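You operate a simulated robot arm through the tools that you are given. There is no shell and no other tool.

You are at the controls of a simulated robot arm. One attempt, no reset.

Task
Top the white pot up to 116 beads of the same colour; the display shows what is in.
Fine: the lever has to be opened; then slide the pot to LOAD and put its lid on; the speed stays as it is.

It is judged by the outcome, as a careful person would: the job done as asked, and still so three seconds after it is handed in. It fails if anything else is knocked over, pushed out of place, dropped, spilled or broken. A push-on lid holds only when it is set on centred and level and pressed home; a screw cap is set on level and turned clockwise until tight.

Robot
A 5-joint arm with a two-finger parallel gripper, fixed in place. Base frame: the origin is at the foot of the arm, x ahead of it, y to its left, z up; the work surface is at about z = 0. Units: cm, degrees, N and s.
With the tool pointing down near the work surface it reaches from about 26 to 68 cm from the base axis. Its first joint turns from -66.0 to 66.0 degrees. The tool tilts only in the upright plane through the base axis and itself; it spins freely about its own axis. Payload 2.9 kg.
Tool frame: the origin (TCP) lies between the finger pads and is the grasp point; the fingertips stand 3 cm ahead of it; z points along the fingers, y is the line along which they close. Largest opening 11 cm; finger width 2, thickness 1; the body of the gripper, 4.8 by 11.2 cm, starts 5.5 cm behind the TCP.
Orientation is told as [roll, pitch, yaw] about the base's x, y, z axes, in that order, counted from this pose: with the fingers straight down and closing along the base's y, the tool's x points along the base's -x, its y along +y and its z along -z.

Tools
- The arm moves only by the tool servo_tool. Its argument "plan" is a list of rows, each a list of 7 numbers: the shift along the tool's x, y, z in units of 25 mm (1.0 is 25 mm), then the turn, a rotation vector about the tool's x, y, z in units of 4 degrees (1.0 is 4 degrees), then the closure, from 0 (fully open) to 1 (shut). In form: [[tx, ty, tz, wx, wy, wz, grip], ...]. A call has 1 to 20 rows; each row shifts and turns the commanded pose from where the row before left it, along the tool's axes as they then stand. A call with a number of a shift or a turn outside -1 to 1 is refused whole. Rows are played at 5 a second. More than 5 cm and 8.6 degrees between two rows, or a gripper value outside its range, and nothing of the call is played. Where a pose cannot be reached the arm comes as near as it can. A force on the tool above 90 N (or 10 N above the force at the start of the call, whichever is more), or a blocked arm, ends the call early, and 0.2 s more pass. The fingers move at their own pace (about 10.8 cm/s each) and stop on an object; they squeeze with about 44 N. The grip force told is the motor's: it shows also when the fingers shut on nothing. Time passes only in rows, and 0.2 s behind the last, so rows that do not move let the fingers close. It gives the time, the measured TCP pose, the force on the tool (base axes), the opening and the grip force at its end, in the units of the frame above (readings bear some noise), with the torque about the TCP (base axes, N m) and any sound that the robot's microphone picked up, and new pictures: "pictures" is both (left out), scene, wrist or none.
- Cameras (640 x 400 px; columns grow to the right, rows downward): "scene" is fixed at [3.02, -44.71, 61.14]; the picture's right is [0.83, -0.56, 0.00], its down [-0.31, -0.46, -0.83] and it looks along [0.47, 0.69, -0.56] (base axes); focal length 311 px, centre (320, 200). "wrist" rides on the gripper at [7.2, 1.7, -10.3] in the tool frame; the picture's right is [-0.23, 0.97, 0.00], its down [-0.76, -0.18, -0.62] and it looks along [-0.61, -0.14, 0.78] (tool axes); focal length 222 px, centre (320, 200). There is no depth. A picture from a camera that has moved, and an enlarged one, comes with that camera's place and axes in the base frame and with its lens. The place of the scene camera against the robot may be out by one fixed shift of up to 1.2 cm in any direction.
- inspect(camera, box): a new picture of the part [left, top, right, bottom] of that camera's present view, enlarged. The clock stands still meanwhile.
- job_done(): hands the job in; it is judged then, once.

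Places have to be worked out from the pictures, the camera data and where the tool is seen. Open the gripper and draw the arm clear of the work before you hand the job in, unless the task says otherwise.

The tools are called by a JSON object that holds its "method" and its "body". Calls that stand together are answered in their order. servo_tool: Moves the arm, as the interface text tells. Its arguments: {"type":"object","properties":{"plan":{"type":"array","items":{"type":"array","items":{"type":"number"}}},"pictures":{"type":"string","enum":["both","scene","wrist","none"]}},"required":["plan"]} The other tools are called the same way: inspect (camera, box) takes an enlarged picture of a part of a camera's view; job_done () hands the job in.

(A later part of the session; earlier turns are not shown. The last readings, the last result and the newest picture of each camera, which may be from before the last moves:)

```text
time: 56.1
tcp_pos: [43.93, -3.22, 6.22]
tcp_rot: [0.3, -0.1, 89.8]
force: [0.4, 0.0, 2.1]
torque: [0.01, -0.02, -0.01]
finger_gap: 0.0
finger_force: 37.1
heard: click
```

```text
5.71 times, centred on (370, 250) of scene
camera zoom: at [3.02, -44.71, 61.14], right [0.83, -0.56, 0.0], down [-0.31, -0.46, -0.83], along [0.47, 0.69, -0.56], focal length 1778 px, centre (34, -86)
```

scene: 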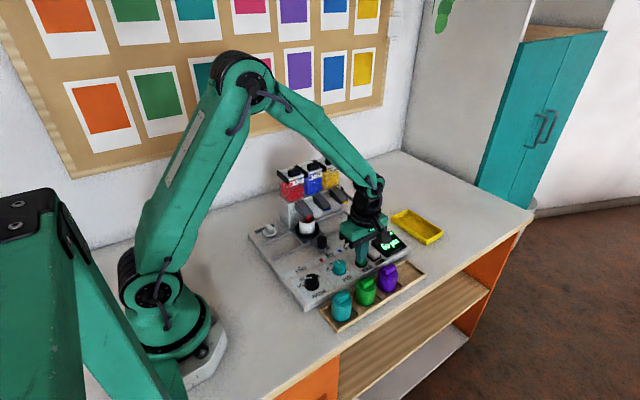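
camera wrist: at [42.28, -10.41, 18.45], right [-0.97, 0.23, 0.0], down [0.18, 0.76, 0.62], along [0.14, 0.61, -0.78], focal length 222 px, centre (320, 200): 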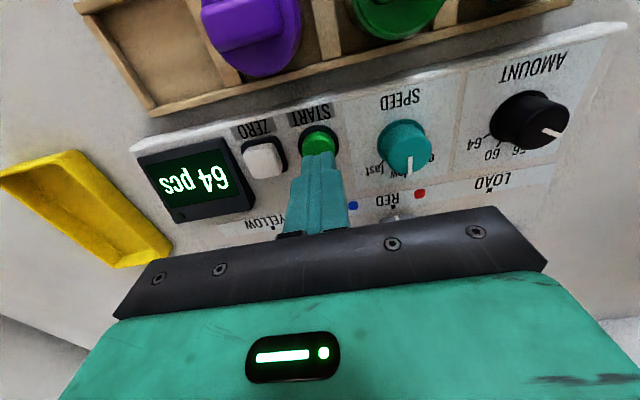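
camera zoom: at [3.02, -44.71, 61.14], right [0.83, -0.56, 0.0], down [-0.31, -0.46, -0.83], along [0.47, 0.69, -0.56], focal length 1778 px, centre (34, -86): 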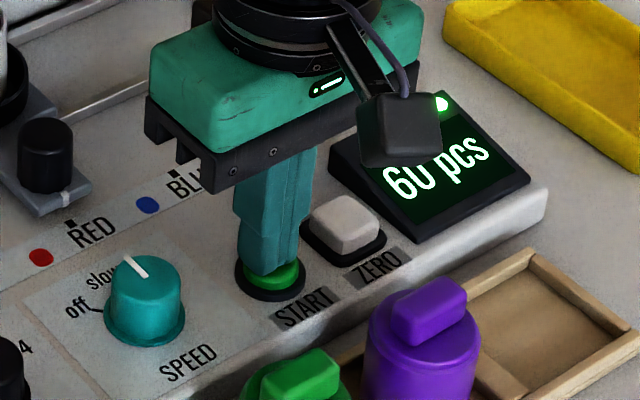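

A click: the lamp lit and the count started changing. I lift off the button and watch the display.

{"method": "servo_tool", "body": {"plan": [[0, 0, -0.6, 0, 0, 0, 1], [0, 0, -1, 0, 0, 0, 1], [0, 0, -1, 0, 0, 0, 1]], "pictures": "both"}}

{"method": "inspect", "body": {"camera": "scene", "box": [280, 180, 420, 285]}}

```text
time: 56.9
tcp_pos: [43.86, -3.14, 12.73]
tcp_rot: [0.2, -0.1, 89.8]
force: [1.3, 0.0, -0.7]
torque: [0.01, -0.02, -0.04]
finger_gap: 0.01
finger_force: 37.8
camera wrist: at [42.08, -10.31, 23.08], right [-0.97, 0.23, 0.0], down [0.18, 0.76, 0.62], along [0.14, 0.61, -0.78], focal length 222 px, centre (320, 200)
```

scene: 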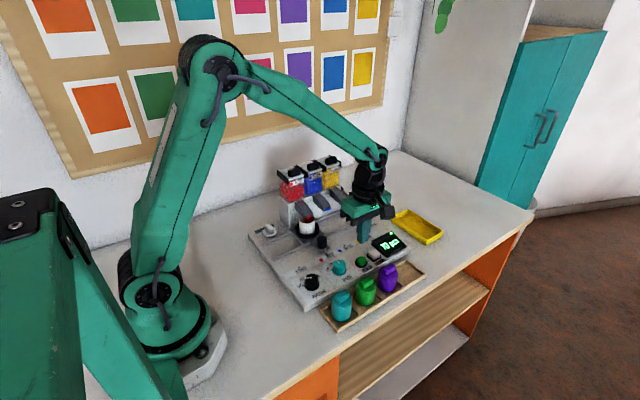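
wrist: 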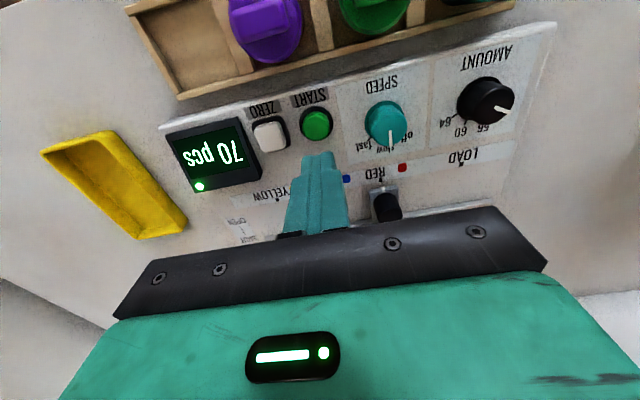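

```text
3.81 times, centred on (350, 232) of scene
camera zoom: at [3.02, -44.71, 61.14], right [0.83, -0.56, 0.0], down [-0.31, -0.46, -0.83], along [0.47, 0.69, -0.56], focal length 1186 px, centre (206, 76)
```

zoom: 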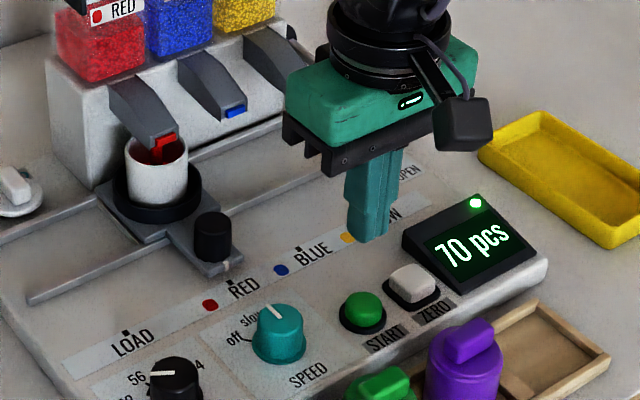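

Dispensing is running (70 now, roughly 5 per second). While it counts, I raise and move the arm in front of the carriage handle, fingers half open, then wait.

{"method": "servo_tool", "body": {"plan": [[0, 0, -0.9, 0, 0, 0, 1], [-0.6, 0.5, -0.4, 0, 0, 0, 0.7], [-0.6, 0.5, 0, 0, 0, 0, 0.5], [-0.6, 0.5, 0, 0, 0, 0, 0.5], [-0.6, 0.5, 0, 0, 0, 0, 0.5], [0, 0, 0, 0, 0, 0, 0.5], [0, 0, 0, 0, 0, 0, 0.5], [0, 0, 0, 0, 0, 0, 0.5], [0, 0, 0, 0, 0, 0, 0.5], [0, 0, 0, 0, 0, 0, 0.5], [0, 0, 0, 0, 0, 0, 0.5], [0, 0, 0, 0, 0, 0, 0.5], [0, 0, 0, 0, 0, 0, 0.5], [0, 0, 0, 0, 0, 0, 0.5], [0, 0, 0, 0, 0, 0, 0.5], [0, 0, 0, 0, 0, 0, 0.5], [0, 0, 0, 0, 0, 0, 0.5], [0, 0, 0, 0, 0, 0, 0.5], [0, 0, 0, 0, 0, 0, 0.5]], "pictures": "both"}}

{"method": "inspect", "body": {"camera": "scene", "box": [280, 180, 420, 285]}}

```text
time: 60.9
tcp_pos: [39.02, 2.92, 15.91]
tcp_rot: [0.2, 0.1, 89.8]
force: [0.0, 0.8, -0.1]
torque: [-0.01, -0.02, 0.01]
finger_gap: 5.5
finger_force: 0.1
camera wrist: at [37.25, -4.33, 26.35], right [-0.97, 0.23, 0.0], down [0.18, 0.76, 0.62], along [0.14, 0.61, -0.78], focal length 222 px, centre (320, 200)
```

scene: 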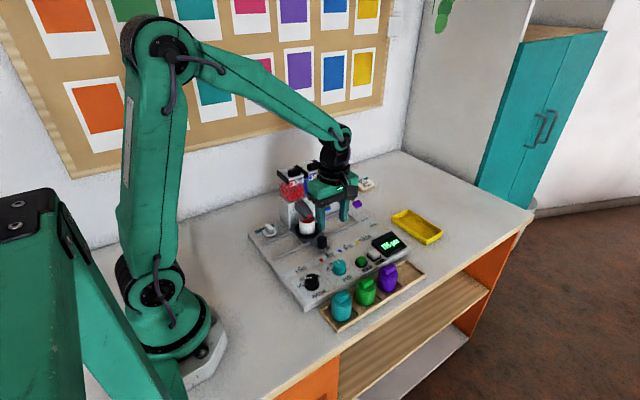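
wrist: 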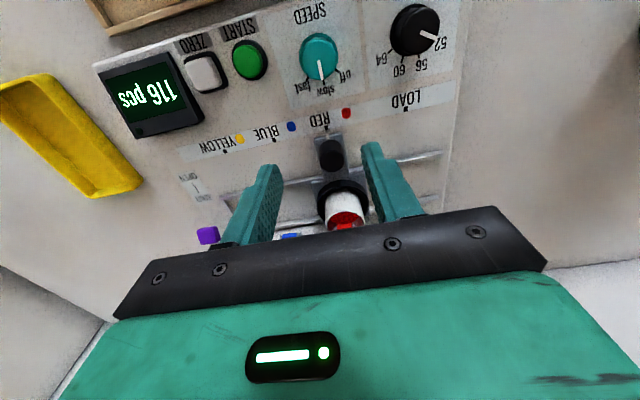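

```text
3.81 times, centred on (350, 232) of scene
camera zoom: at [3.02, -44.71, 61.14], right [0.83, -0.56, 0.0], down [-0.31, -0.46, -0.83], along [0.47, 0.69, -0.56], focal length 1186 px, centre (206, 76)
```

zoom: 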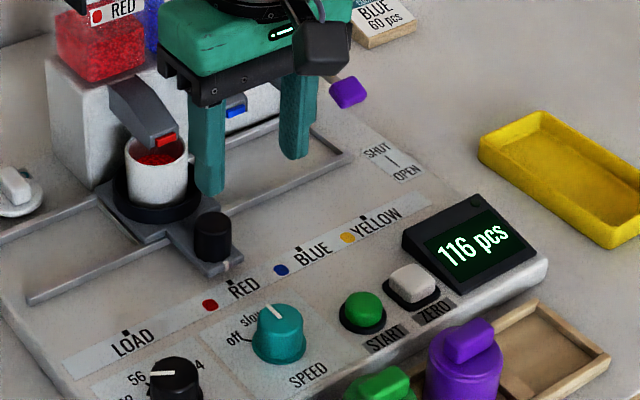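

Display shows 116 pcs and the lamp is off: dispensing finished. Now I look at the carriage's black handle to grip it.

{"method": "inspect", "body": {"camera": "wrist", "box": [270, 90, 420, 240]}}

{"method": "inspect", "body": {"camera": "scene", "box": [285, 200, 345, 260]}}

```text
2.67 times, centred on (345, 165) of wrist
camera zoom: at [37.25, -4.33, 26.35], right [-0.97, 0.23, 0.0], down [0.18, 0.76, 0.62], along [0.14, 0.61, -0.78], focal length 592 px, centre (253, 293)
```

zoom: 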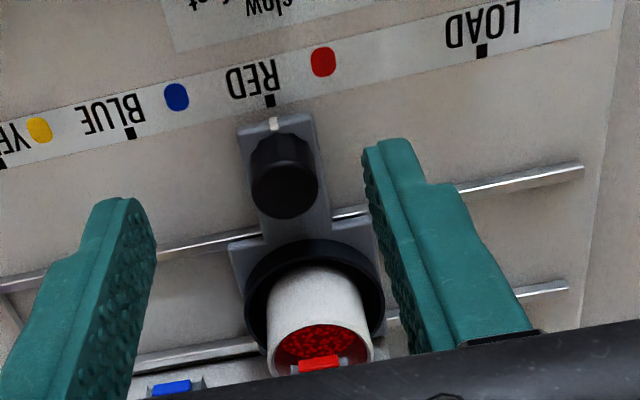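

```text
6.67 times, centred on (315, 230) of scene
camera zoom: at [3.02, -44.71, 61.14], right [0.83, -0.56, 0.0], down [-0.31, -0.46, -0.83], along [0.47, 0.69, -0.56], focal length 2075 px, centre (353, 0)
```

zoom: 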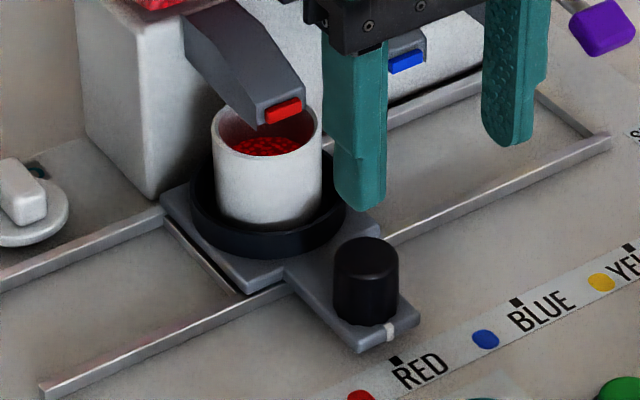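

The handle is about 2.4 cm wide at (38.8, 6.9), z 4–7. I move above it and descend partway to verify alignment; the spout stays 3 cm behind the gripper body.

{"method": "servo_tool", "body": {"plan": [[-0.8, 0.04, 0.3, 0, 0, 0, 0.55], [-0.79, 0.04, 0.5, 0, 0, 0, 0.55], [0, 0, 0.6, 0, 0, 0, 0.55], [0, 0, 0.6, 0, 0, 0, 0.55], [0, 0, 0, 0, 0, 0, 0.55]], "pictures": "both"}}

{"method": "inspect", "body": {"camera": "wrist", "box": [240, 80, 420, 240]}}

{"method": "inspect", "body": {"camera": "scene", "box": [285, 170, 375, 260]}}

```text
time: 62.1
tcp_pos: [38.89, 6.95, 10.95]
tcp_rot: [0.2, 0.0, 89.8]
force: [0.2, -0.3, -0.2]
torque: [0.0, -0.03, 0.01]
finger_gap: 4.95
finger_force: 0.0
camera wrist: at [37.09, -0.29, 21.37], right [-0.97, 0.23, 0.0], down [0.18, 0.76, 0.62], along [0.14, 0.61, -0.78], focal length 222 px, centre (320, 200)
```

scene: 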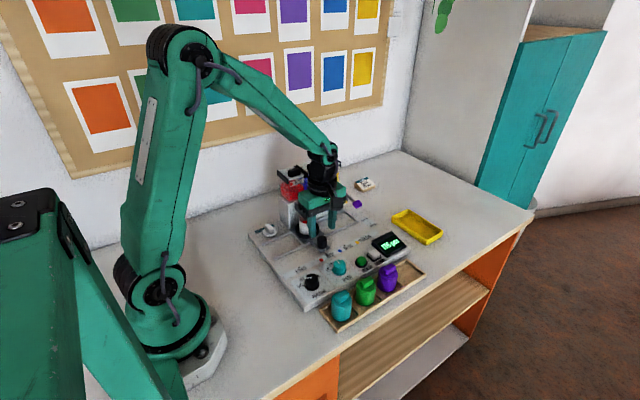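
wrist: 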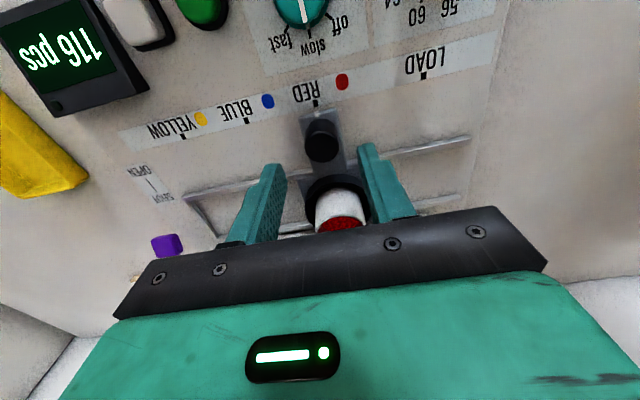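

```text
2.50 times, centred on (330, 160) of wrist
camera zoom: at [37.09, -0.29, 21.37], right [-0.97, 0.23, 0.0], down [0.18, 0.76, 0.62], along [0.14, 0.61, -0.78], focal length 555 px, centre (295, 300)
```

zoom: 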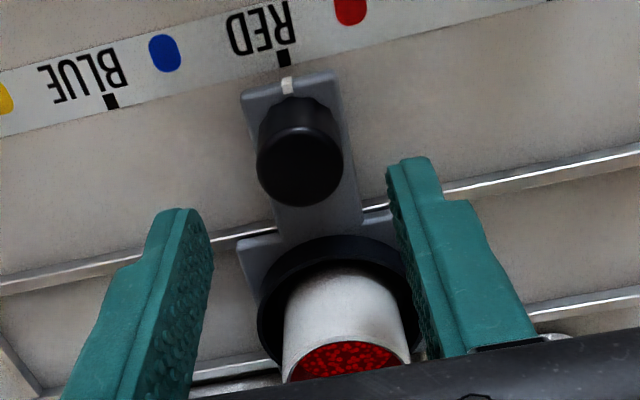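

```text
4.44 times, centred on (330, 215) of scene
camera zoom: at [3.02, -44.71, 61.14], right [0.83, -0.56, 0.0], down [-0.31, -0.46, -0.83], along [0.47, 0.69, -0.56], focal length 1383 px, centre (276, 133)
```

zoom: 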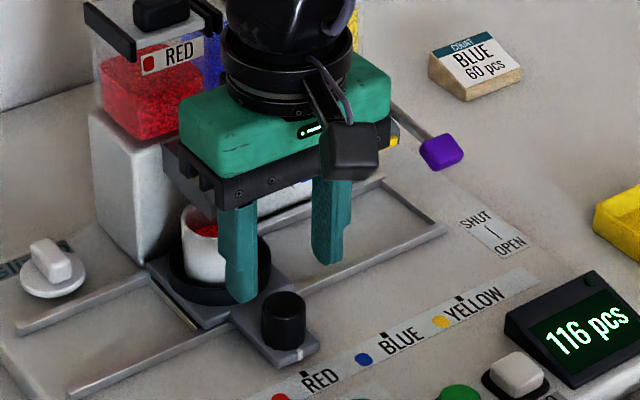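

Alignment agrees (handle ≈ 38.85, 6.9 vs TCP 38.89, 6.95). I descend so the tips reach z≈4.6 and close on the handle.

{"method": "servo_tool", "body": {"plan": [[0, 0, 0.5, 0, 0, 0, 0.55], [0, 0, 0.5, 0, 0, 0, 0.55], [0, 0, 0.34, 0, 0, 0, 0.55], [0, 0, 0, 0, 0, 0, 0.7], [0, 0, 0, 0, 0, 0, 0.8], [0, 0, 0, 0, 0, 0, 1], [0, 0, 0, 0, 0, 0, 1]], "pictures": "both"}}

{"method": "inspect", "body": {"camera": "wrist", "box": [240, 80, 420, 240]}}

```text
time: 63.7
tcp_pos: [38.8, 6.77, 7.68]
tcp_rot: [0.2, 0.1, 89.8]
force: [-2.2, 0.2, -0.5]
torque: [0.03, 0.05, -0.01]
finger_gap: 2.47
finger_force: 44.8
camera wrist: at [36.98, -0.41, 18.06], right [-0.97, 0.23, 0.0], down [0.18, 0.76, 0.62], along [0.14, 0.61, -0.78], focal length 222 px, centre (320, 200)
```

scene: 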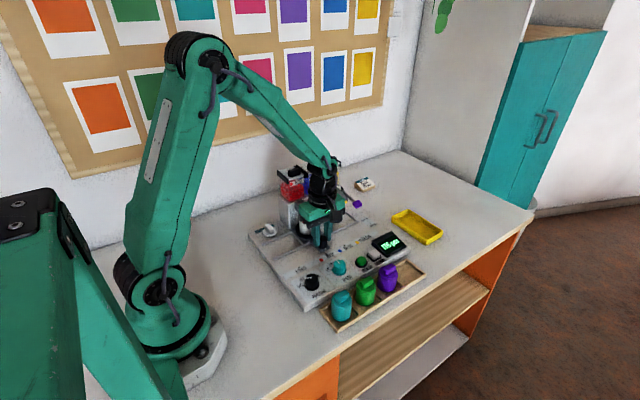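
wrist: 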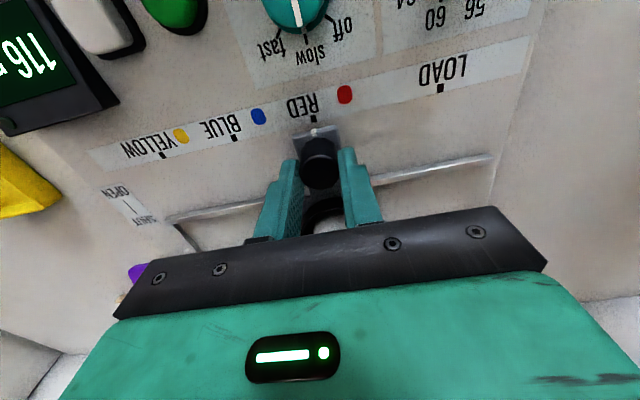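

```text
2.50 times, centred on (330, 160) of wrist
camera zoom: at [36.98, -0.41, 18.06], right [-0.97, 0.23, 0.0], down [0.18, 0.76, 0.62], along [0.14, 0.61, -0.78], focal length 555 px, centre (295, 300)
```

zoom: 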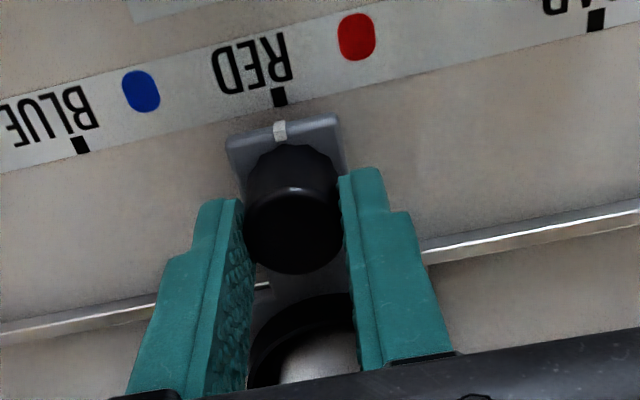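

Gripped with almost no load. I slide the carriage slowly in -x toward LOAD, 8.2 cm first, then fine-tune against the mark.

{"method": "servo_tool", "body": {"plan": [[0, 0.1, 0, 0, 0, 0, 1], [0, 0.2, 0, 0, 0, 0, 1], [0, 0.3, 0, 0, 0, 0, 1], [0, 0.3, 0, 0, 0, 0, 1], [0, 0.3, 0, 0, 0, 0, 1], [0, 0.3, 0, 0, 0, 0, 1], [0, 0.2, 0, 0, 0, 0, 1], [0, 0, 0, 0, 0, 0, 1]], "pictures": "both"}}

{"method": "inspect", "body": {"camera": "wrist", "box": [240, 80, 420, 240]}}

{"method": "inspect", "body": {"camera": "scene", "box": [265, 190, 365, 280]}}

```text
time: 65.5
tcp_pos: [34.45, 6.8, 7.74]
tcp_rot: [0.4, 0.1, 89.7]
force: [-0.2, 0.9, -20.1]
torque: [0.08, -0.01, 0.05]
finger_gap: 2.48
finger_force: 44.9
camera wrist: at [32.6, -0.41, 18.08], right [-0.97, 0.23, 0.01], down [0.19, 0.76, 0.62], along [0.14, 0.61, -0.78], focal length 222 px, centre (320, 200)
```

scene: 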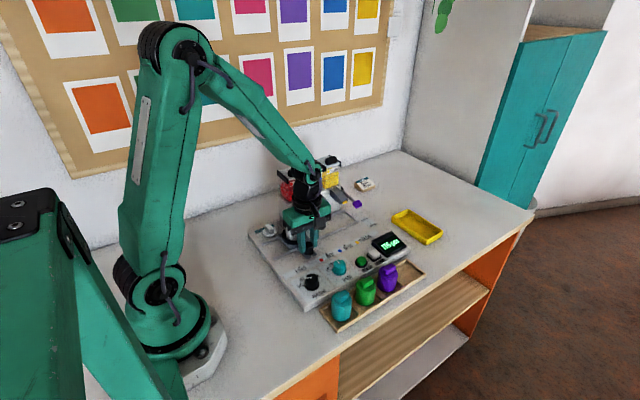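
wrist: 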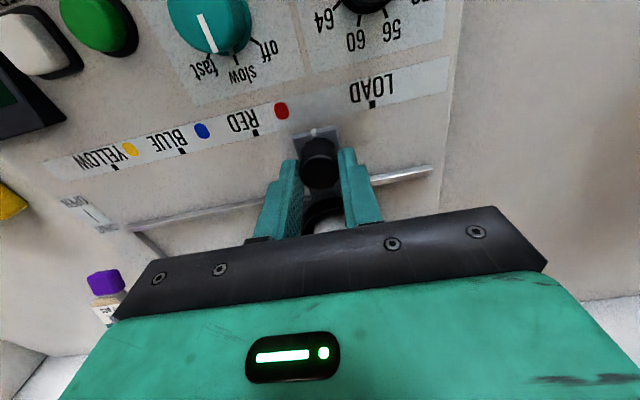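

```text
2.50 times, centred on (330, 160) of wrist
camera zoom: at [32.6, -0.41, 18.08], right [-0.97, 0.23, 0.01], down [0.19, 0.76, 0.62], along [0.14, 0.61, -0.78], focal length 555 px, centre (295, 300)
```

zoom: 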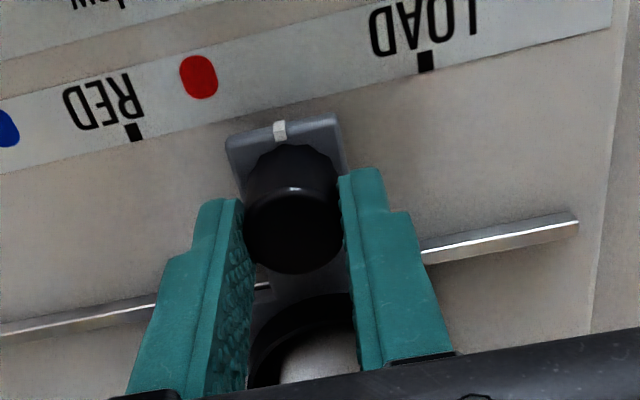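

```text
4.44 times, centred on (315, 235) of scene
camera zoom: at [3.03, -44.71, 61.14], right [0.83, -0.56, 0.0], down [-0.31, -0.46, -0.83], along [0.47, 0.69, -0.56], focal length 1383 px, centre (342, 44)
```

zoom: 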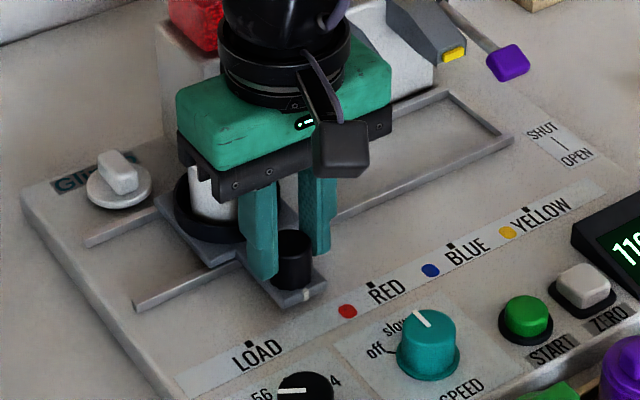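

The carriage slides freely; the LOAD mark needs about 4.15 cm more. I continue and slightly relax the vertical pull.

{"method": "servo_tool", "body": {"plan": [[0, 0.1, 0.03, 0, 0, 0, 1], [0, 0.2, 0.02, 0, 0, 0, 1], [0, 0.3, 0, 0, 0, 0, 1], [0, 0.3, 0, 0, 0, 0, 1], [0, 0.3, 0, 0, 0, 0, 1], [0, 0.25, 0, 0, 0, 0, 1], [0, 0.15, 0, 0, 0, 0, 1], [0, 0, 0, 0, 0, 0, 1]], "pictures": "both"}}

{"method": "inspect", "body": {"camera": "wrist", "box": [240, 80, 420, 240]}}

{"method": "inspect", "body": {"camera": "scene", "box": [250, 190, 350, 280]}}

```text
time: 67.3
tcp_pos: [30.77, 6.85, 7.57]
tcp_rot: [0.1, 0.0, 89.7]
force: [-0.6, -8.5, 35.9]
torque: [-0.3, 0.06, -0.03]
finger_gap: 2.46
finger_force: 45.3
camera wrist: at [28.81, -0.41, 17.97], right [-0.97, 0.23, 0.0], down [0.18, 0.76, 0.62], along [0.14, 0.61, -0.78], focal length 222 px, centre (320, 200)
```

scene: 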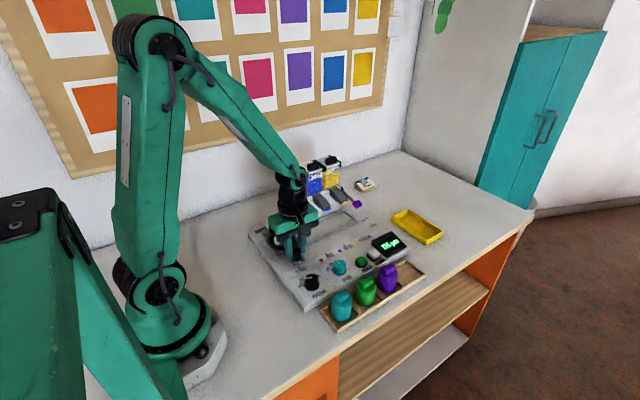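
wrist: 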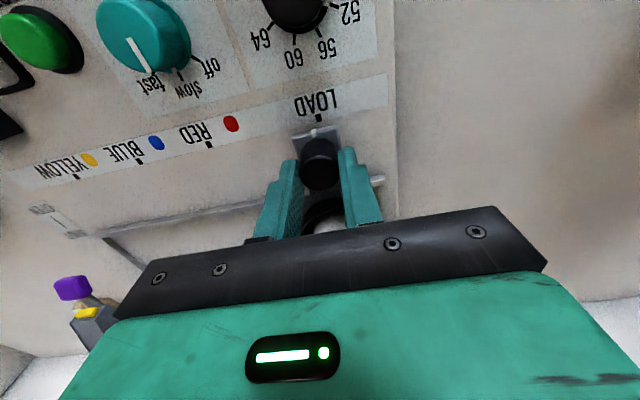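

```text
2.50 times, centred on (330, 160) of wrist
camera zoom: at [28.81, -0.41, 17.97], right [-0.97, 0.23, 0.0], down [0.18, 0.76, 0.62], along [0.14, 0.61, -0.78], focal length 555 px, centre (295, 300)
```

zoom: 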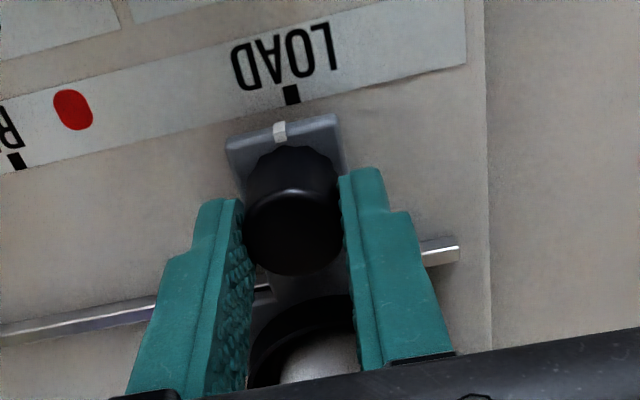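

```text
4.44 times, centred on (300, 235) of scene
camera zoom: at [3.0, -44.71, 61.14], right [0.83, -0.56, 0.0], down [-0.31, -0.46, -0.83], along [0.47, 0.69, -0.56], focal length 1383 px, centre (409, 44)
```

zoom: 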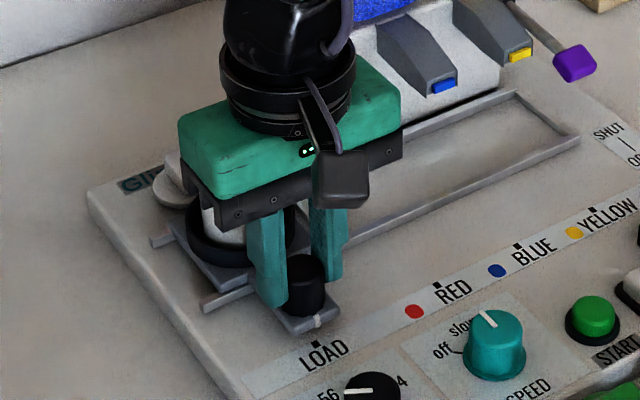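

The LOAD mark is still about 12 px (3.4 mm) off compared with how RED lined up initially. I move the remaining 3.4 mm and relax the vertical load.

{"method": "servo_tool", "body": {"plan": [[0, 0.07, -0.02, 0, 0, 0, 1], [0, 0.07, -0.01, 0, 0, 0, 1], [0, 0, 0, 0, 0, 0, 1], [0, 0, 0, 0, 0, 0, 1]], "pictures": "none"}}

{"method": "inspect", "body": {"camera": "wrist", "box": [240, 80, 420, 240]}}

{"method": "inspect", "body": {"camera": "scene", "box": [280, 230, 340, 280]}}

```text
time: 68.3
tcp_pos: [30.13, 6.81, 7.53]
tcp_rot: [0.3, 0.1, 89.7]
force: [0.1, -25.2, 26.2]
torque: [-0.72, -0.06, 0.0]
finger_gap: 2.48
finger_force: 45.1
```

```text
2.50 times, centred on (330, 160) of wrist
camera zoom: at [28.39, -0.39, 17.92], right [-0.97, 0.23, 0.0], down [0.18, 0.76, 0.62], along [0.14, 0.61, -0.78], focal length 555 px, centre (295, 300)
```

zoom: 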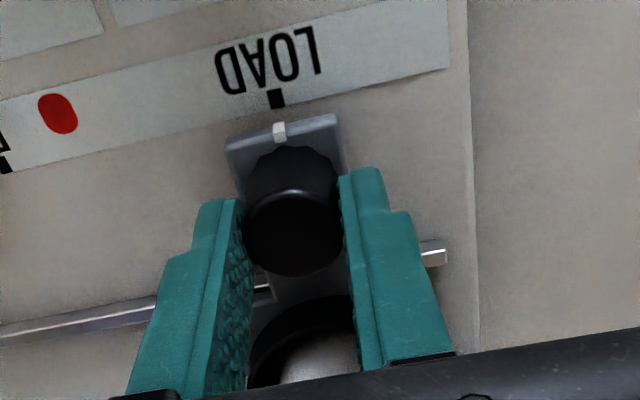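

```text
8.00 times, centred on (310, 255) of scene
camera zoom: at [3.01, -44.71, 61.14], right [0.83, -0.56, 0.0], down [-0.31, -0.46, -0.83], along [0.47, 0.69, -0.56], focal length 2490 px, centre (400, -240)
```

zoom: 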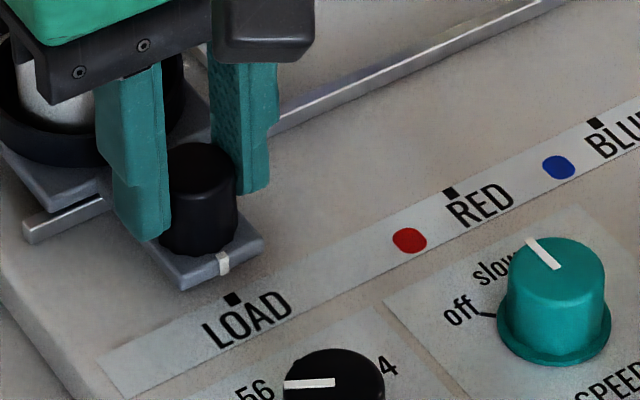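

The LOAD mark now lines up with the pointer exactly as RED did initially. I open the fingers just enough, rise, and look.

{"method": "servo_tool", "body": {"plan": [[0.01, 0, -0.02, 0, 0, 0, 1], [0, 0, 0, 0, 0, 0, 0.75], [0, 0, 0, 0, 0, 0, 0.62], [0, 0, 0, 0, 0, 0, 0.6], [0, 0, -0.5, 0, 0, 0, 0.6], [0, 0, -1, 0, 0, 0, 0.6], [0.3, 0, -1, 0, 0, 0, 0.6], [0.5, 0, -1, 0, 0, 0, 0.6], [0, 0, 0, 0, 0, 0, 0.6]], "pictures": "both"}}

{"method": "inspect", "body": {"camera": "wrist", "box": [240, 80, 420, 240]}}

{"method": "inspect", "body": {"camera": "scene", "box": [250, 190, 350, 280]}}

```text
time: 70.3
tcp_pos: [30.31, 4.67, 16.34]
tcp_rot: [0.1, 0.1, 89.8]
force: [0.0, 0.1, -1.1]
torque: [0.0, -0.02, -0.04]
finger_gap: 4.4
finger_force: 0.0
camera wrist: at [28.54, -2.6, 26.68], right [-0.97, 0.23, 0.0], down [0.18, 0.76, 0.62], along [0.14, 0.61, -0.78], focal length 222 px, centre (320, 200)
```

scene: 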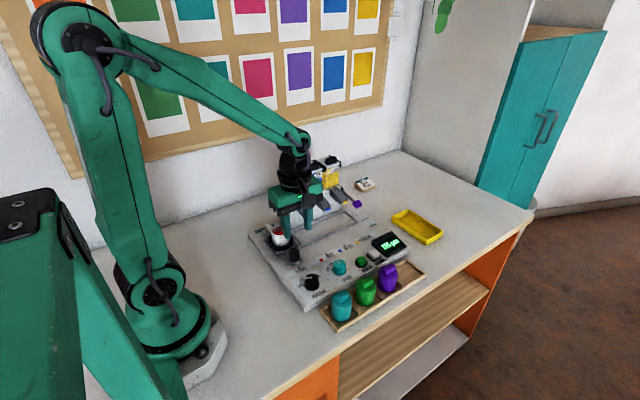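
wrist: 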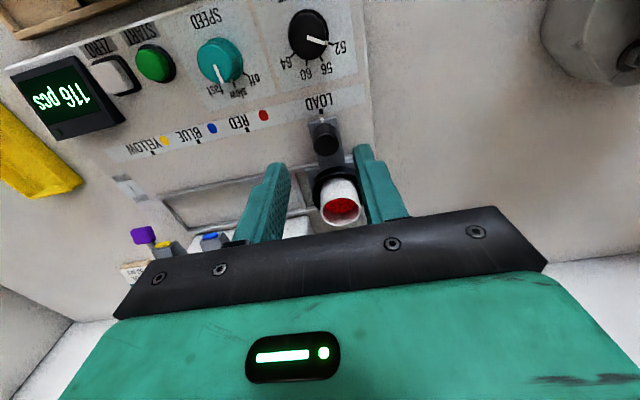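

```text
2.50 times, centred on (330, 160) of wrist
camera zoom: at [28.54, -2.6, 26.68], right [-0.97, 0.23, 0.0], down [0.18, 0.76, 0.62], along [0.14, 0.61, -0.78], focal length 555 px, centre (295, 300)
```

zoom: 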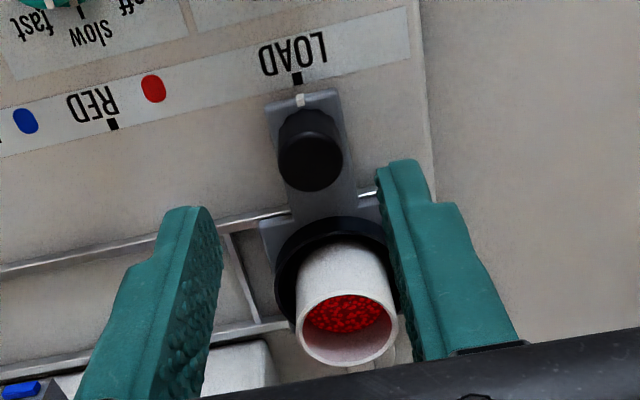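

```text
4.44 times, centred on (300, 235) of scene
camera zoom: at [3.02, -44.71, 61.14], right [0.83, -0.56, 0.0], down [-0.31, -0.46, -0.83], along [0.47, 0.69, -0.56], focal length 1383 px, centre (409, 44)
```

zoom: 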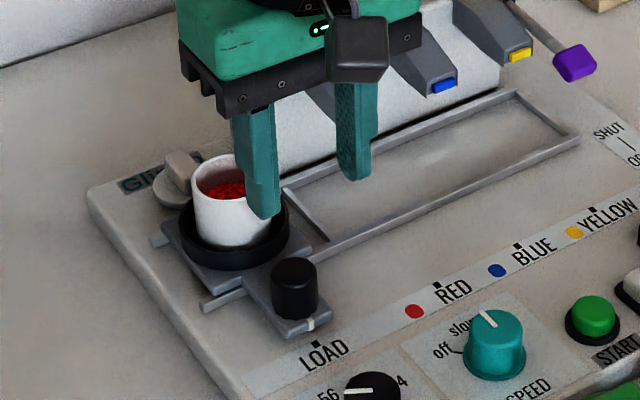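

The pot with red beads stands at LOAD. Next is the white lid near "Glimo": I shift to (28.1, 11, 16) so the wrist camera looks at it.

{"method": "servo_tool", "body": {"plan": [[-0.64, 0.22, 0, 0, 0, 0, 0.4], [-0.64, 0.22, 0, 0, 0, 0, 0.4], [-0.64, 0.22, 0, 0, 0, 0, 0.4], [-0.64, 0.22, 0, 0, 0, 0, 0.4], [0, 0, 0, 0, 0, 0, 0.4]], "pictures": "both"}}

{"method": "inspect", "body": {"camera": "wrist", "box": [250, 120, 410, 220]}}

{"method": "inspect", "body": {"camera": "scene", "box": [245, 205, 305, 255]}}

```text
time: 71.5
tcp_pos: [27.99, 11.13, 16.26]
tcp_rot: [0.2, 0.1, 89.8]
force: [-0.2, 1.1, 0.5]
torque: [0.01, -0.01, 0.0]
finger_gap: 6.61
finger_force: 0.0
camera wrist: at [26.18, 3.82, 26.67], right [-0.97, 0.23, 0.0], down [0.18, 0.76, 0.62], along [0.14, 0.61, -0.78], focal length 222 px, centre (320, 200)
```

scene: 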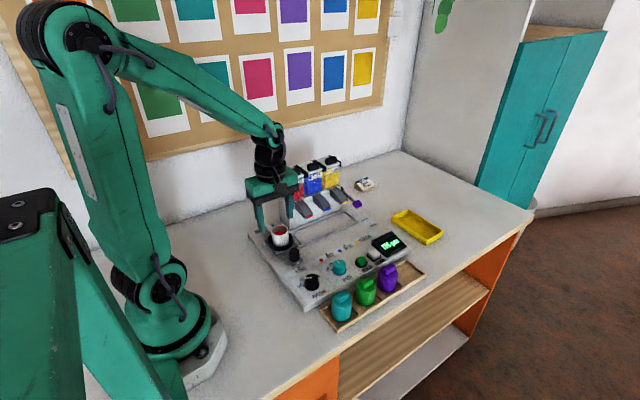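
wrist: 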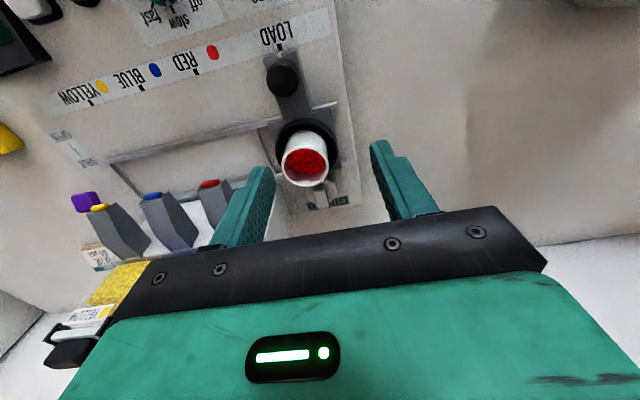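

```text
4.00 times, centred on (330, 170) of wrist
camera zoom: at [26.18, 3.82, 26.67], right [-0.97, 0.23, 0.0], down [0.18, 0.76, 0.62], along [0.14, 0.61, -0.78], focal length 888 px, centre (280, 320)
```

zoom: 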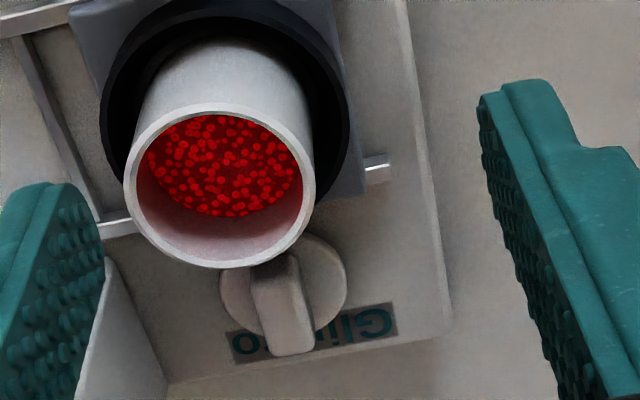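

```text
8.00 times, centred on (275, 230) of scene
camera zoom: at [3.02, -44.71, 61.14], right [0.83, -0.56, 0.0], down [-0.31, -0.46, -0.83], along [0.47, 0.69, -0.56], focal length 2490 px, centre (680, -40)
```

zoom: 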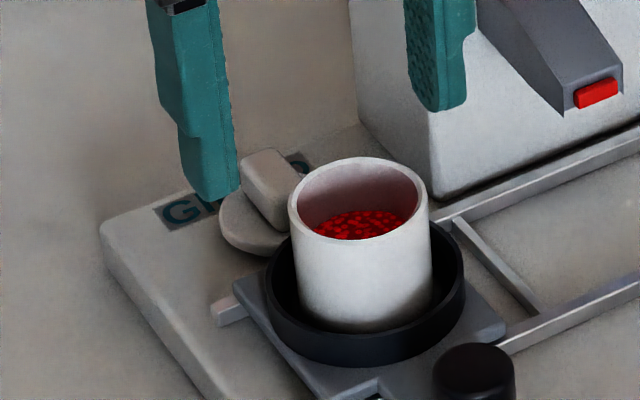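

The lid's tab lies roughly along y. I rotate the tool back toward yaw 0 in place (well above everything) so the camera can view the lid from the -x side and the gripper body stays clear of the hopper.

{"method": "servo_tool", "body": {"plan": [[0, 0, -0.5, 0, 0, 1, 0.4], [0, 0, 0, 0, 0, 1, 0.4], [0, 0, 0, 0, 0, 1, 0.4], [0, 0, 0, 0, 0, 1, 0.4], [0, 0, 0, 0, 0, 1, 0.4], [0, 0, 0, 0, 0, 1, 0.4], [0, 0, 0, 0, 0, 1, 0.4], [0, 0, 0, 0, 0, 1, 0.4], [0, 0, 0, 0, 0, 1, 0.4], [0, 0, 0, 0, 0, 1, 0.4], [0, 0, 0, 0, 0, 1, 0.4], [0, 0, 0, 0, 0, 1, 0.4], [0, 0, 0, 0, 0, 1, 0.4], [0, 0, 0, 0, 0, 1, 0.4], [0, 0, 0, 0, 0, 1, 0.4], [0, 0, 0, 0, 0, 1, 0.4], [0, 0, 0, 0, 0, 1, 0.4], [0, 0, 0, 0, 0, 1, 0.4], [0, 0, 0, 0, 0, 1, 0.4], [0, 0, 0, 0, 0, 1, 0.4]], "pictures": "none"}}

```text
time: 75.7
tcp_pos: [28.15, 11.27, 17.77]
tcp_rot: [-0.1, 0.3, 9.8]
force: [-0.2, -0.4, 0.7]
torque: [0.01, 0.0, 0.03]
finger_gap: 6.62
finger_force: 0.1
```

Yaw is about 10°. I finish the turn and move to (22.5, 22, 16) to view the lid from the -x side.

{"method": "servo_tool", "body": {"plan": [[0, 0, 0, 0, 0, 1, 0.4], [0, 0, 0, 0, 0, 1, 0.4], [0, 0, 0, 0, 0, 0.45, 0.4], [0.45, 0.86, 0.1, 0, 0, 0, 0.4], [0.45, 0.86, 0.1, 0, 0, 0, 0.4], [0.45, 0.86, 0.1, 0, 0, 0, 0.4], [0.45, 0.86, 0.2, 0, 0, 0, 0.4], [0.45, 0.86, 0.2, 0, 0, 0, 0.4], [0, 0, 0, 0, 0, 0, 0.4]], "pictures": "both"}}

{"method": "inspect", "body": {"camera": "wrist", "box": [230, 80, 410, 220]}}

{"method": "inspect", "body": {"camera": "scene", "box": [245, 205, 305, 255]}}

```text
time: 77.7
tcp_pos: [22.36, 22.08, 15.69]
tcp_rot: [-0.1, 0.1, -0.1]
force: [0.1, -0.1, -0.7]
torque: [-0.03, -0.02, -0.02]
finger_gap: 6.6
finger_force: 0.1
camera wrist: at [15.05, 23.82, 26.12], right [0.23, 0.97, 0.0], down [0.76, -0.18, 0.62], along [0.61, -0.14, -0.78], focal length 222 px, centre (320, 200)
```

scene: 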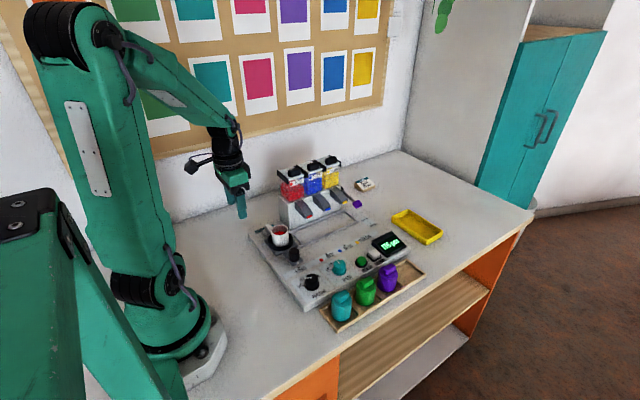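
wrist: 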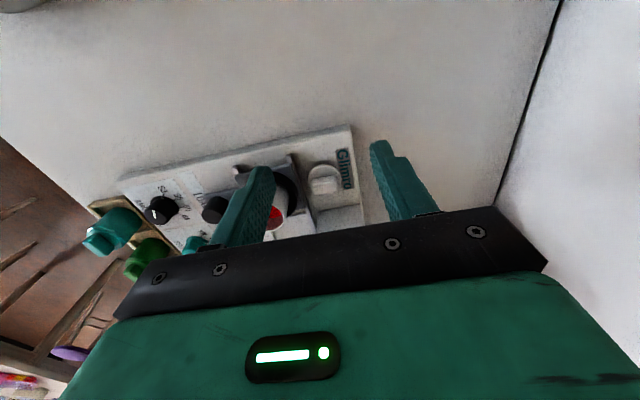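

```text
2.86 times, centred on (320, 150) of wrist
camera zoom: at [15.05, 23.82, 26.12], right [0.23, 0.97, 0.0], down [0.76, -0.18, 0.62], along [0.61, -0.14, -0.78], focal length 635 px, centre (320, 343)
```

zoom: 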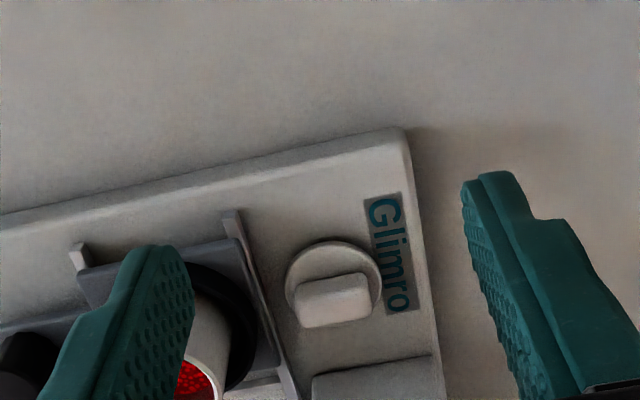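

```text
8.00 times, centred on (275, 230) of scene
camera zoom: at [3.02, -44.71, 61.14], right [0.83, -0.56, 0.0], down [-0.31, -0.46, -0.83], along [0.47, 0.69, -0.56], focal length 2490 px, centre (680, -40)
```

zoom: 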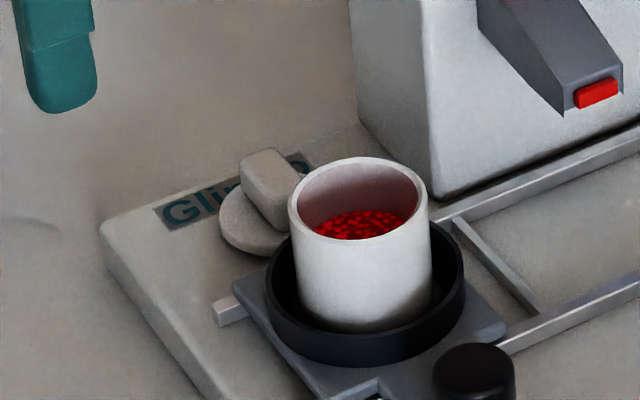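

The lid's disc is about 4.3 cm wide around (30.3, 21), with a tab ~3 cm long running nearly along y (turned about -5°). Evidence from START and the dial shows real heights are ~0.7 cm lower than my first guess (panel z≈2.25). I move over the lid with yaw -6 and look from closer.

{"method": "servo_tool", "body": {"plan": [[-0.8, -0.11, 0, 0, 0, 0.375, 0.5], [-0.8, -0.11, 0, 0, 0, 0.375, 0.5], [-0.8, -0.11, 0.2, 0, 0, 0.375, 0.5], [-0.78, -0.1, 0.3, 0, 0, 0.375, 0.5], [0, 0, 0.4, 0, 0, 0, 0.5], [0, 0, 0, 0, 0, 0, 0.5]], "pictures": "both"}}

{"method": "inspect", "body": {"camera": "wrist", "box": [240, 90, 400, 230]}}

{"method": "inspect", "body": {"camera": "scene", "box": [235, 175, 325, 255]}}

```text
time: 79.1
tcp_pos: [30.13, 20.43, 13.74]
tcp_rot: [-0.1, 0.1, -6.0]
force: [-0.7, -0.2, -0.7]
torque: [0.0, -0.02, 0.0]
finger_gap: 5.5
finger_force: 0.1
camera wrist: at [22.98, 22.96, 24.11], right [0.33, 0.94, 0.0], down [0.74, -0.26, 0.62], along [0.59, -0.21, -0.78], focal length 222 px, centre (320, 200)
```

scene: 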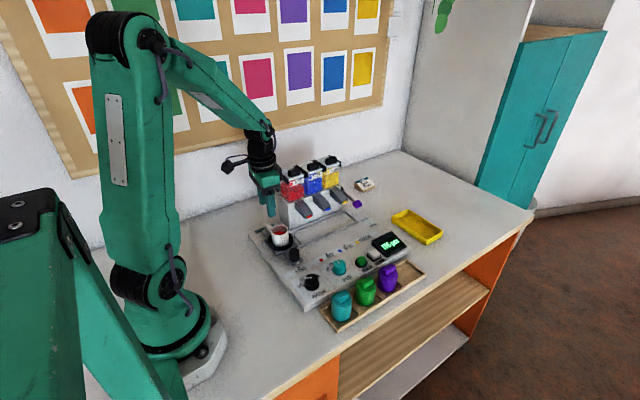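
wrist: 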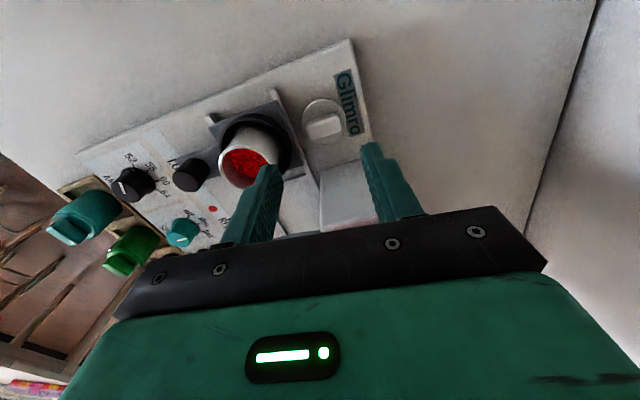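

```text
2.86 times, centred on (320, 160) of wrist
camera zoom: at [22.98, 22.96, 24.11], right [0.33, 0.94, 0.0], down [0.74, -0.26, 0.62], along [0.59, -0.21, -0.78], focal length 635 px, centre (320, 314)
```

zoom: 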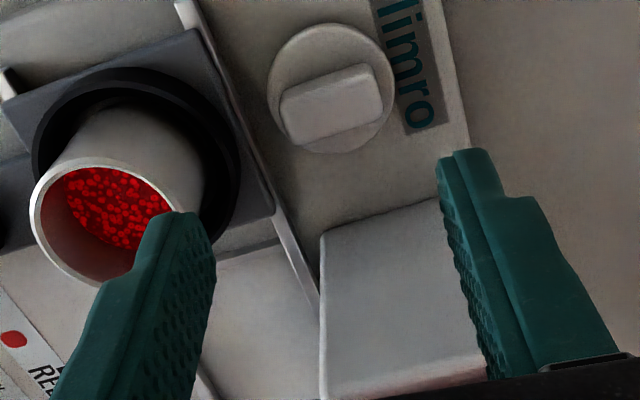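

```text
5.00 times, centred on (280, 215) of scene
camera zoom: at [3.02, -44.71, 61.14], right [0.83, -0.56, 0.0], down [-0.31, -0.46, -0.83], along [0.47, 0.69, -0.56], focal length 1556 px, centre (520, 125)
```

zoom: 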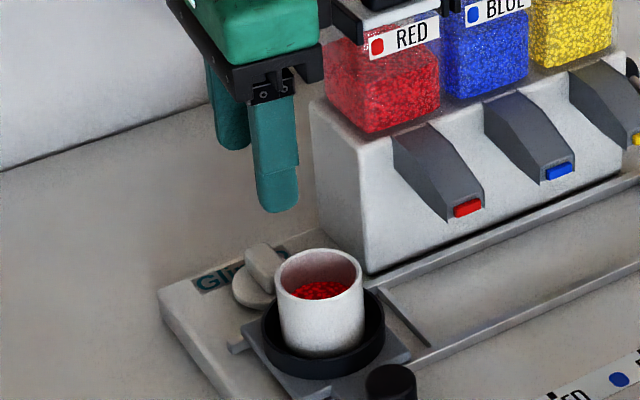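

The lid centre comes out near (30.05, 20.85). I enlarge the tab to get its orientation precisely.

{"method": "inspect", "body": {"camera": "wrist", "box": [296, 90, 352, 146]}}

{"method": "inspect", "body": {"camera": "scene", "box": [260, 215, 305, 250]}}

```text
7.14 times, centred on (324, 118) of wrist
camera zoom: at [22.98, 22.96, 24.11], right [0.33, 0.94, 0.0], down [0.74, -0.26, 0.62], along [0.59, -0.21, -0.78], focal length 1587 px, centre (291, 786)
```

zoom: 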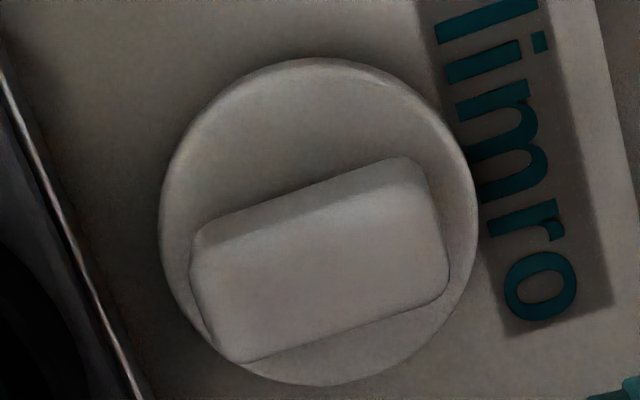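

```text
11.43 times, centred on (282, 232) of scene
camera zoom: at [3.02, -44.71, 61.14], right [0.83, -0.56, 0.0], down [-0.31, -0.46, -0.83], along [0.47, 0.69, -0.56], focal length 3557 px, centre (749, -171)
```

zoom: 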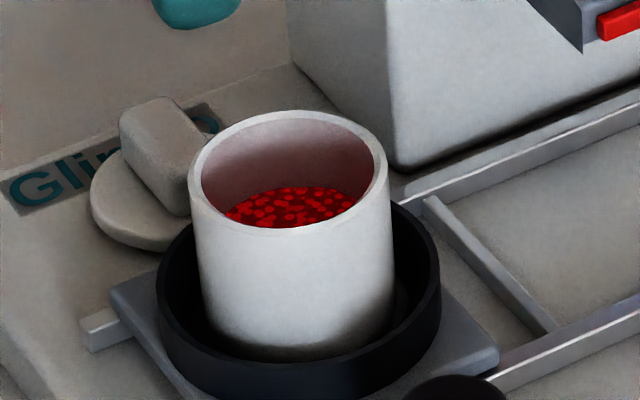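

Tab axis is essentially along y (yaw ≈ -1), centre about (30.25, 20.85); the rail lies at y≈17 so I keep the opening to ~4.2 cm. I correct yaw and position and descend to just above the tab to check.

{"method": "servo_tool", "body": {"plan": [[-0.05, 0.09, 0.4, 0, 0, -0.62, 0.62], [0, 0.08, 0.5, 0, 0, -0.62, 0.62], [0, 0, 0.5, 0, 0, 0, 0.62], [0, 0, 0.5, 0, 0, 0, 0.62], [0, 0, 0, 0, 0, 0, 0.62]], "pictures": "both"}}

{"method": "inspect", "body": {"camera": "wrist", "box": [240, 100, 400, 220]}}

{"method": "inspect", "body": {"camera": "scene", "box": [235, 185, 315, 255]}}

```text
time: 80.3
tcp_pos: [30.55, 20.85, 8.91]
tcp_rot: [0.0, 0.2, -1.1]
force: [0.0, 0.8, -0.2]
torque: [0.0, 0.01, 0.0]
finger_gap: 4.15
finger_force: 0.2
camera wrist: at [23.14, 22.69, 19.22], right [0.25, 0.97, 0.0], down [0.76, -0.19, 0.62], along [0.6, -0.15, -0.78], focal length 222 px, centre (320, 200)
```

scene: 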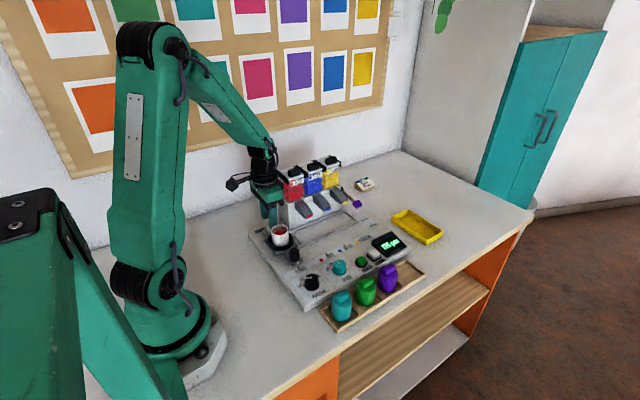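
wrist: 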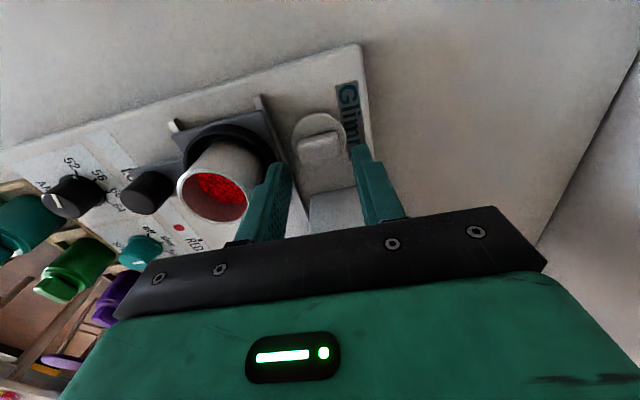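

```text
3.33 times, centred on (320, 160) of wrist
camera zoom: at [23.14, 22.69, 19.22], right [0.25, 0.97, 0.0], down [0.76, -0.19, 0.62], along [0.6, -0.15, -0.78], focal length 740 px, centre (320, 333)
```

zoom: 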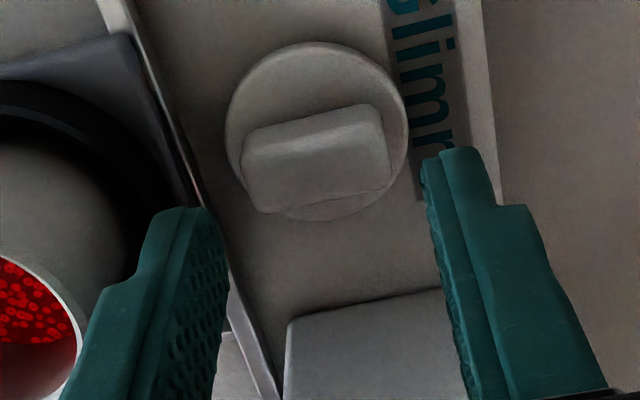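

```text
5.71 times, centred on (275, 220) of scene
camera zoom: at [3.02, -44.71, 61.14], right [0.83, -0.56, 0.0], down [-0.31, -0.46, -0.83], along [0.47, 0.69, -0.56], focal length 1778 px, centre (577, 86)
```

zoom: 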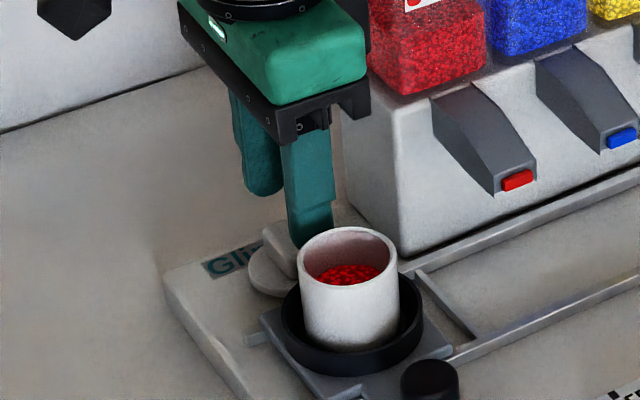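

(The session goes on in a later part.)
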